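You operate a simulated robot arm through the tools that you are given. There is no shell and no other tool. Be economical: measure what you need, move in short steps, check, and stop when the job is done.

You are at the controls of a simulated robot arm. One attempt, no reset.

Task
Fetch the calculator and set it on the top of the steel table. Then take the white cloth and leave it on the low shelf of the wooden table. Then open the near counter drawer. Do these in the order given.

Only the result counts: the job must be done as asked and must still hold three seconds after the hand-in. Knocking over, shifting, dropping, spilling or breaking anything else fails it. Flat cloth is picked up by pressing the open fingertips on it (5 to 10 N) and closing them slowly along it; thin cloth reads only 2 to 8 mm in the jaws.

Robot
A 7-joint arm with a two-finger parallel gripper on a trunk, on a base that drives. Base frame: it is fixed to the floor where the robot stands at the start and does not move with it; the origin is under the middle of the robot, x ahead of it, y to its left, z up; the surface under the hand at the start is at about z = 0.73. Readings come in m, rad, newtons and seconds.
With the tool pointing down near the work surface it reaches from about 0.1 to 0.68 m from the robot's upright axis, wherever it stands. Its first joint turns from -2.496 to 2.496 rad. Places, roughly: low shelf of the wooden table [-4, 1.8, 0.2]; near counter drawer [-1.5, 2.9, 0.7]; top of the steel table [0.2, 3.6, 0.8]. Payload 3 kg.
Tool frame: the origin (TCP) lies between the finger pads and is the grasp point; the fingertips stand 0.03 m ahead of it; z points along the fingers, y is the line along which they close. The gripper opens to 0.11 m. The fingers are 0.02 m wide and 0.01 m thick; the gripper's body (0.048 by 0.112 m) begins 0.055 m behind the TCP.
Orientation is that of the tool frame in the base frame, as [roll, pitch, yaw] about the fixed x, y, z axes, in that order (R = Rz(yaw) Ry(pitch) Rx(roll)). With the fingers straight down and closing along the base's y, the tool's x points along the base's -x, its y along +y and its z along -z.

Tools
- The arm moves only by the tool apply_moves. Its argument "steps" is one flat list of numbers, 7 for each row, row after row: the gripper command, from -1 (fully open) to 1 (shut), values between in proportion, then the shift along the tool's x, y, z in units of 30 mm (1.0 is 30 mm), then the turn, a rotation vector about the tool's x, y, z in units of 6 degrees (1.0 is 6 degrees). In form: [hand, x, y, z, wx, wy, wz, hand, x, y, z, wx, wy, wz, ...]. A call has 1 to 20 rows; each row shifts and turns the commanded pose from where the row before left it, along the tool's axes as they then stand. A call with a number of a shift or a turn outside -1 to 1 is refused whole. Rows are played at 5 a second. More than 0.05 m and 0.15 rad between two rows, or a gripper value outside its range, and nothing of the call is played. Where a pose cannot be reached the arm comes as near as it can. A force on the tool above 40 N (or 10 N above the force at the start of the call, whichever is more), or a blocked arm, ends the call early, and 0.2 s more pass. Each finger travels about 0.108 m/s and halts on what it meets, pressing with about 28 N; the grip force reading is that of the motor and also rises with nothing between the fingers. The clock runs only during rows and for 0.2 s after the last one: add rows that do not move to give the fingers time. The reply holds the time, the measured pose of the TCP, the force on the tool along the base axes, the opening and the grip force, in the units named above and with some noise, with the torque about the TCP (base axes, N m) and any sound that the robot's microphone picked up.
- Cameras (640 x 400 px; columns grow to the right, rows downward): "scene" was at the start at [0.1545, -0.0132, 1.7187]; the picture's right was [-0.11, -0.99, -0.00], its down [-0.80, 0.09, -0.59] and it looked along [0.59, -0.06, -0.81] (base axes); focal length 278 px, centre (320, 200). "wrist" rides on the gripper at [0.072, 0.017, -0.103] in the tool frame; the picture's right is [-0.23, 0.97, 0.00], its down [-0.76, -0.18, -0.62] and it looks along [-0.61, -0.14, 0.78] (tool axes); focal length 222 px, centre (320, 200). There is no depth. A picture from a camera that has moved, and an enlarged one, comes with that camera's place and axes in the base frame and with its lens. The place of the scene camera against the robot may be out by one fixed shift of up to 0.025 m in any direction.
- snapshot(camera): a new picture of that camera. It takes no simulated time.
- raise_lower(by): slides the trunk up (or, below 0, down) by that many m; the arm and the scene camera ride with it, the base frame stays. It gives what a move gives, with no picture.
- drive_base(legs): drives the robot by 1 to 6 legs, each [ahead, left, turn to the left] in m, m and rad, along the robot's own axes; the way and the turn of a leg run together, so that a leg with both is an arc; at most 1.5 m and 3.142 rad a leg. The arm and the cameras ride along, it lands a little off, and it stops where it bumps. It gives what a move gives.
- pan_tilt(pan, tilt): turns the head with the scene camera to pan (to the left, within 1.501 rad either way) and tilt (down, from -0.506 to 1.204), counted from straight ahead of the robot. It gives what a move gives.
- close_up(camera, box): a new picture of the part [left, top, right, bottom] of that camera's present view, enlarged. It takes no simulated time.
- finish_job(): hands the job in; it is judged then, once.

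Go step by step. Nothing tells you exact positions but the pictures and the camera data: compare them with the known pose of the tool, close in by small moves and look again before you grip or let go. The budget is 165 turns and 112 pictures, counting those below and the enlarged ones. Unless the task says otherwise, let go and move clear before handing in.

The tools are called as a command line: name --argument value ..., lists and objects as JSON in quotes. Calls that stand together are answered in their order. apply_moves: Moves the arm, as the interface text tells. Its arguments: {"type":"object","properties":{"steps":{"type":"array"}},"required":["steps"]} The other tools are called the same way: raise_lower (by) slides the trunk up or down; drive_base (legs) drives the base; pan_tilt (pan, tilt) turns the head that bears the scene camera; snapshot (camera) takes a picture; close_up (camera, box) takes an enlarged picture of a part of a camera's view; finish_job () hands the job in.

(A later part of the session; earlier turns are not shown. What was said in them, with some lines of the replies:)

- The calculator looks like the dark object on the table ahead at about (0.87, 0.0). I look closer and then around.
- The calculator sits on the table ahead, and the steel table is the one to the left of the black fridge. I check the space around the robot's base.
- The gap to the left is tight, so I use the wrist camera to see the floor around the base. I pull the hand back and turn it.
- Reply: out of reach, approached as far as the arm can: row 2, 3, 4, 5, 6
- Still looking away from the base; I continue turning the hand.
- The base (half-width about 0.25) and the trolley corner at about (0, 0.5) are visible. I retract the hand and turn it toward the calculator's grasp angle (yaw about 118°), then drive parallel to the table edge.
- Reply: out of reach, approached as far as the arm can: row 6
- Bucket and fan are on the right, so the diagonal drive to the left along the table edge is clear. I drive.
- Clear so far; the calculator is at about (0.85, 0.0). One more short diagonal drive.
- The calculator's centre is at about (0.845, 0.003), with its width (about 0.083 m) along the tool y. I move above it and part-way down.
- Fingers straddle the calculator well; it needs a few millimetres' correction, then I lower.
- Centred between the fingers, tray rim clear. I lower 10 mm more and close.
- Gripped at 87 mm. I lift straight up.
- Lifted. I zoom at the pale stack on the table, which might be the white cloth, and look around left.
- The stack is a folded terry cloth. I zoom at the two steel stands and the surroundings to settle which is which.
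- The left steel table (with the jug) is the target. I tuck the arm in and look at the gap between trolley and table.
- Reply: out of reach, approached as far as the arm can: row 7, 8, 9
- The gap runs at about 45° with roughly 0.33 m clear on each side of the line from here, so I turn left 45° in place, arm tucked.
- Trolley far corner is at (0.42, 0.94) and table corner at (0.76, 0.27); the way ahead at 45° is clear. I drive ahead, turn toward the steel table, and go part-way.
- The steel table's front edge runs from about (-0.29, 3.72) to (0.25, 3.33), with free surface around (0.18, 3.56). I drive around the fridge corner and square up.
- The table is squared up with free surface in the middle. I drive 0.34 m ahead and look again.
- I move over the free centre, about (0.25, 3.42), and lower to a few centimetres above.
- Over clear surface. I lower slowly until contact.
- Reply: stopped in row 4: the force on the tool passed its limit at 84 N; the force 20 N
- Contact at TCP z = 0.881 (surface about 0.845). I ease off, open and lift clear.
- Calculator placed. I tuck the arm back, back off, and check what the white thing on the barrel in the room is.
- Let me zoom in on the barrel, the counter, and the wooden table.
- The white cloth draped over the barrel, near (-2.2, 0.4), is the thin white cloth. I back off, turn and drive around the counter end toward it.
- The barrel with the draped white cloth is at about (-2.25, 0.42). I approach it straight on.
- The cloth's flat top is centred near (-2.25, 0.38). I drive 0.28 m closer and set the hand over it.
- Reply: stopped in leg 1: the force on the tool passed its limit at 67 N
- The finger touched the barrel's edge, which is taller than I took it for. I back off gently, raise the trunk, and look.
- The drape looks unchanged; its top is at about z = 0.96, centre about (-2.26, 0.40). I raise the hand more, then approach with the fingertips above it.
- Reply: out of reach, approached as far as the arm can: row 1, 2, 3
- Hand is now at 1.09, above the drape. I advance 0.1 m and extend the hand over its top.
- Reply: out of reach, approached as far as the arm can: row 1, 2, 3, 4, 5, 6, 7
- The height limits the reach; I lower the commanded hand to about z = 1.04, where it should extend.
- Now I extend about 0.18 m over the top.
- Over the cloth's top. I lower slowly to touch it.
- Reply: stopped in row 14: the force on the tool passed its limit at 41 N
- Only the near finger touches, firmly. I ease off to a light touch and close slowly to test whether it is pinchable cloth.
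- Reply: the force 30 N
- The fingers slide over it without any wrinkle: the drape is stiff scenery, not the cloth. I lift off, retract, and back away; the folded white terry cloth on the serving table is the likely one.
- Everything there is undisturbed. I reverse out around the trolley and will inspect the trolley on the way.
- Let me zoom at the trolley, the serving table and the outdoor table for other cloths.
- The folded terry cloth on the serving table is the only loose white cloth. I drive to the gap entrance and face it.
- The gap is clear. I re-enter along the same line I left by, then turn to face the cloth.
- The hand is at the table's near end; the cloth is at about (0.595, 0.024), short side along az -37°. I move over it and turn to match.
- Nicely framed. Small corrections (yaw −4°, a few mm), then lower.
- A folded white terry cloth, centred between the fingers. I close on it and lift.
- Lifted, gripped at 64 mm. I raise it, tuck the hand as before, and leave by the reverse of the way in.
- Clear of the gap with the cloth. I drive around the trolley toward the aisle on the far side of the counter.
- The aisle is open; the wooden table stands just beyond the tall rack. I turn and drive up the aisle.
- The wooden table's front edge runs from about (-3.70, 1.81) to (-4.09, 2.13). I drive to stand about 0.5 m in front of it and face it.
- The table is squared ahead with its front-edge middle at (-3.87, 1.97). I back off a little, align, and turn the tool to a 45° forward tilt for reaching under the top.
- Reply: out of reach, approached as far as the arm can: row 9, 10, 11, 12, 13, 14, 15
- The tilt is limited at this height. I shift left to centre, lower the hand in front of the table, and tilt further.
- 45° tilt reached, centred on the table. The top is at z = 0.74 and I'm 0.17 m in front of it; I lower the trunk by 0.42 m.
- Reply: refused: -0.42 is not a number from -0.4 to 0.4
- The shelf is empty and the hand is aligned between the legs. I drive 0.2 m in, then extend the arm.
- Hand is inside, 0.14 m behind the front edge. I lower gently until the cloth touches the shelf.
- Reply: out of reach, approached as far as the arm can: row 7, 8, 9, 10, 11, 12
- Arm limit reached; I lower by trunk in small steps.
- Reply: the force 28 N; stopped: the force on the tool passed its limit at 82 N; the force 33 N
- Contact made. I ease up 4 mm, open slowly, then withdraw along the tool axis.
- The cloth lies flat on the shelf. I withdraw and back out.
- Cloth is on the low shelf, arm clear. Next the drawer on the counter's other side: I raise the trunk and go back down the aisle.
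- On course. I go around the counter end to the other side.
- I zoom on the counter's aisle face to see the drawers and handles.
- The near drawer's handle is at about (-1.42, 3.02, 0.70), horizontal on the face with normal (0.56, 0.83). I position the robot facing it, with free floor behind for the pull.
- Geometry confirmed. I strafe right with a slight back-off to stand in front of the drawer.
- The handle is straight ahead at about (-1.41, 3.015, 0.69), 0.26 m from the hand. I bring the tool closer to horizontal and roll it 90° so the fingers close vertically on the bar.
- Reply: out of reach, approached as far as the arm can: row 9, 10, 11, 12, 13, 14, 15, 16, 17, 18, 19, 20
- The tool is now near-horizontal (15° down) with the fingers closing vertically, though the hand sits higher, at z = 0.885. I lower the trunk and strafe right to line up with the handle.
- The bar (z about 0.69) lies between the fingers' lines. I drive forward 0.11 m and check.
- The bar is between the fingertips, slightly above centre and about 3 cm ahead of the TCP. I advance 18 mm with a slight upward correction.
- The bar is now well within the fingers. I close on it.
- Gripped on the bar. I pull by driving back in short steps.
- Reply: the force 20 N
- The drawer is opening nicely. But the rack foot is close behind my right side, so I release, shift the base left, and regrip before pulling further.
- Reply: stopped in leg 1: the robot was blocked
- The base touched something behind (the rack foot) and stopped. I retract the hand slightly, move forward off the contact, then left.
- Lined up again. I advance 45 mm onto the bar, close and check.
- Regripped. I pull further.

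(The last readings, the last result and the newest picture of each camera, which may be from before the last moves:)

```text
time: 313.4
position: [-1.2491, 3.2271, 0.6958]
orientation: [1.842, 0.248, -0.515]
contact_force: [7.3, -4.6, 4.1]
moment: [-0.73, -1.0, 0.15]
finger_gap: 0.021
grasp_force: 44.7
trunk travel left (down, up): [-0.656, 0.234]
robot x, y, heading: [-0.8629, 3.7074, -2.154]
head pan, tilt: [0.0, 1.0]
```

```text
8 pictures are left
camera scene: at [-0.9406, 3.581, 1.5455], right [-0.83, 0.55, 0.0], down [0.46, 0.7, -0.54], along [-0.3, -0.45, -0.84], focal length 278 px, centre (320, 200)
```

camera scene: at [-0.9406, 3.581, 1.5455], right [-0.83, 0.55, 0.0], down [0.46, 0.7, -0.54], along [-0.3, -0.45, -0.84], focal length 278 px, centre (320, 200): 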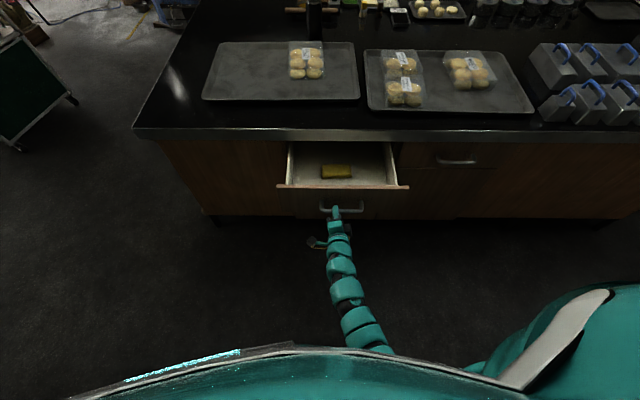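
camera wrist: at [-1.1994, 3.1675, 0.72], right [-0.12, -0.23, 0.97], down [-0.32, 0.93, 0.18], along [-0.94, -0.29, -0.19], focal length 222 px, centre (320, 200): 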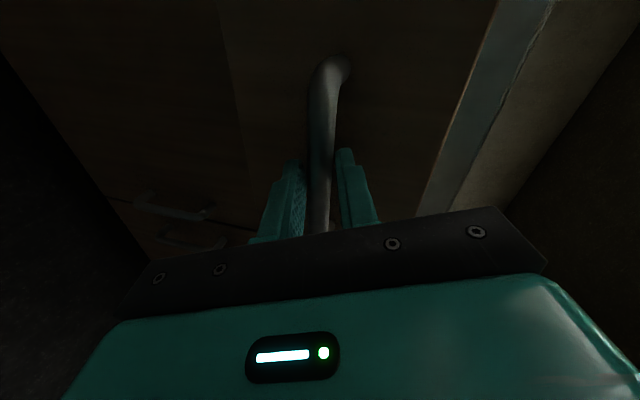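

Open about 0.21 m with contents visible. One more pull of 0.1 m.

drive_base --legs '[[-0.1, 0, 0]]'

snapshot --camera "scene"

```text
time: 314.6
position: [-1.2006, 3.2974, 0.6977]
orientation: [1.836, 0.24, -0.518]
contact_force: [-1.3, 0.6, -2.4]
moment: [-0.56, -0.97, -0.36]
finger_gap: 0.0211
grasp_force: 45.1
trunk travel left (down, up): [-0.656, 0.234]
robot x, y, heading: [-0.8129, 3.7892, -2.152]
head pan, tilt: [0.0, 1.0]
stopped in leg 1: the force on the tool passed its limit at 116 N (the readings are from after the stop); the commanded pose is now the measured one
```

```text
7 pictures are left
camera scene: at [-0.8934, 3.654, 1.5454], right [-0.84, 0.55, 0.0], down [0.46, 0.7, -0.54], along [-0.3, -0.45, -0.84], focal length 278 px, centre (320, 200)
```

scene: 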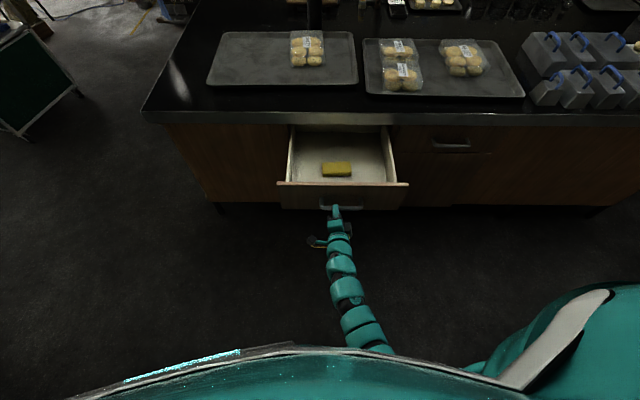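

The drawer reached its end stop, about 0.3 m open. I release, withdraw the hand, and check the drawer and the rack.

apply_moves --steps '[0.6, 0, 0, 0, 0, 0, 0, 0.2, 0, 0, 0, 0, 0, 0, -0.1, 0, 0, 0, 0, 0, 0, -0.1, 0, 0, 0, 0, 0, 0, -0.1, 0, -0.12, -0.5, 0, 0, 0, -0.1, 0, -0.12, -0.5, 0, 0, 0, -0.1, 0, -0.12, -0.5, 0, 0, 0, -0.1, 0, -0.12, -0.5, 0, 0, 0]'

snapshot --camera "scene"

pan_tilt --pan -1.5 --tilt 0.7

snapshot --camera "scene"

```text
time: 316.4
position: [-1.1707, 3.3505, 0.6992]
orientation: [1.837, 0.243, -0.52]
contact_force: [0.5, 0.0, 0.2]
moment: [0.0, -0.01, 0.02]
finger_gap: 0.0605
grasp_force: 0.1
trunk travel left (down, up): [-0.656, 0.234]
robot x, y, heading: [-0.8124, 3.7804, -2.154]
head pan, tilt: [0.0, 1.0]
```

```text
6 pictures are left
camera scene: at [-0.8929, 3.6543, 1.5454], right [-0.84, 0.55, 0.0], down [0.46, 0.7, -0.54], along [-0.3, -0.45, -0.84], focal length 278 px, centre (320, 200)
```

scene: 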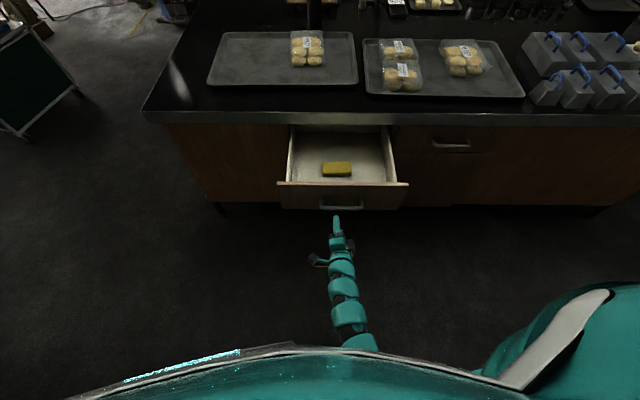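

```text
time: 318.0
position: [-1.1703, 3.3501, 0.7002]
orientation: [1.837, 0.243, -0.518]
contact_force: [-0.1, 0.1, 0.2]
moment: [0.01, 0.0, 0.0]
finger_gap: 0.0605
grasp_force: 0.0
trunk travel left (down, up): [-0.656, 0.234]
robot x, y, heading: [-0.8112, 3.7819, -2.155]
head pan, tilt: [-1.499, 0.7]
```

```text
5 pictures are left
camera scene: at [-0.9288, 3.7537, 1.5687], right [0.49, 0.87, 0.0], down [0.56, -0.31, -0.76], along [-0.67, 0.37, -0.64], focal length 278 px, centre (320, 200)
```

scene: 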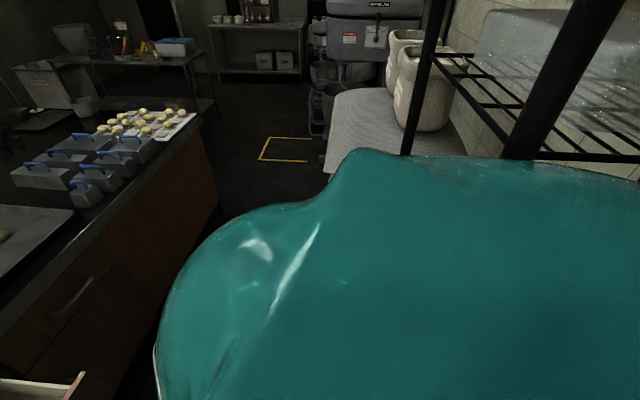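

The drawer stands open and the hand is clear. The rack I bumped is still upright. I hand in now.

finish_job

```text
The job is handed in.
```

I did all three parts in order and handed the job in; I haven't seen the verdict. The calculator is on the steel table, the folded white cloth is on the wooden table's low shelf, and the near counter drawer is open about 0.3 m, to its stop.

- **Which white cloth:** I took the folded terry cloth from the serving table. The white cover draped over the barrel did not give or wrinkle when I tried to pinch it, so I treated it as fixed scenery. If that cover was the one meant, the second part is wrong.
- **Contacts with other things:**
  - A finger hit the barrel's edge, stopping the drive at 67 N; it looked unchanged afterwards.
  - The base was blocked from behind while I was pulling the drawer, most likely by the foot of the wire rack. The rack is still upright, but I could not see its foot to check that it had not shifted.
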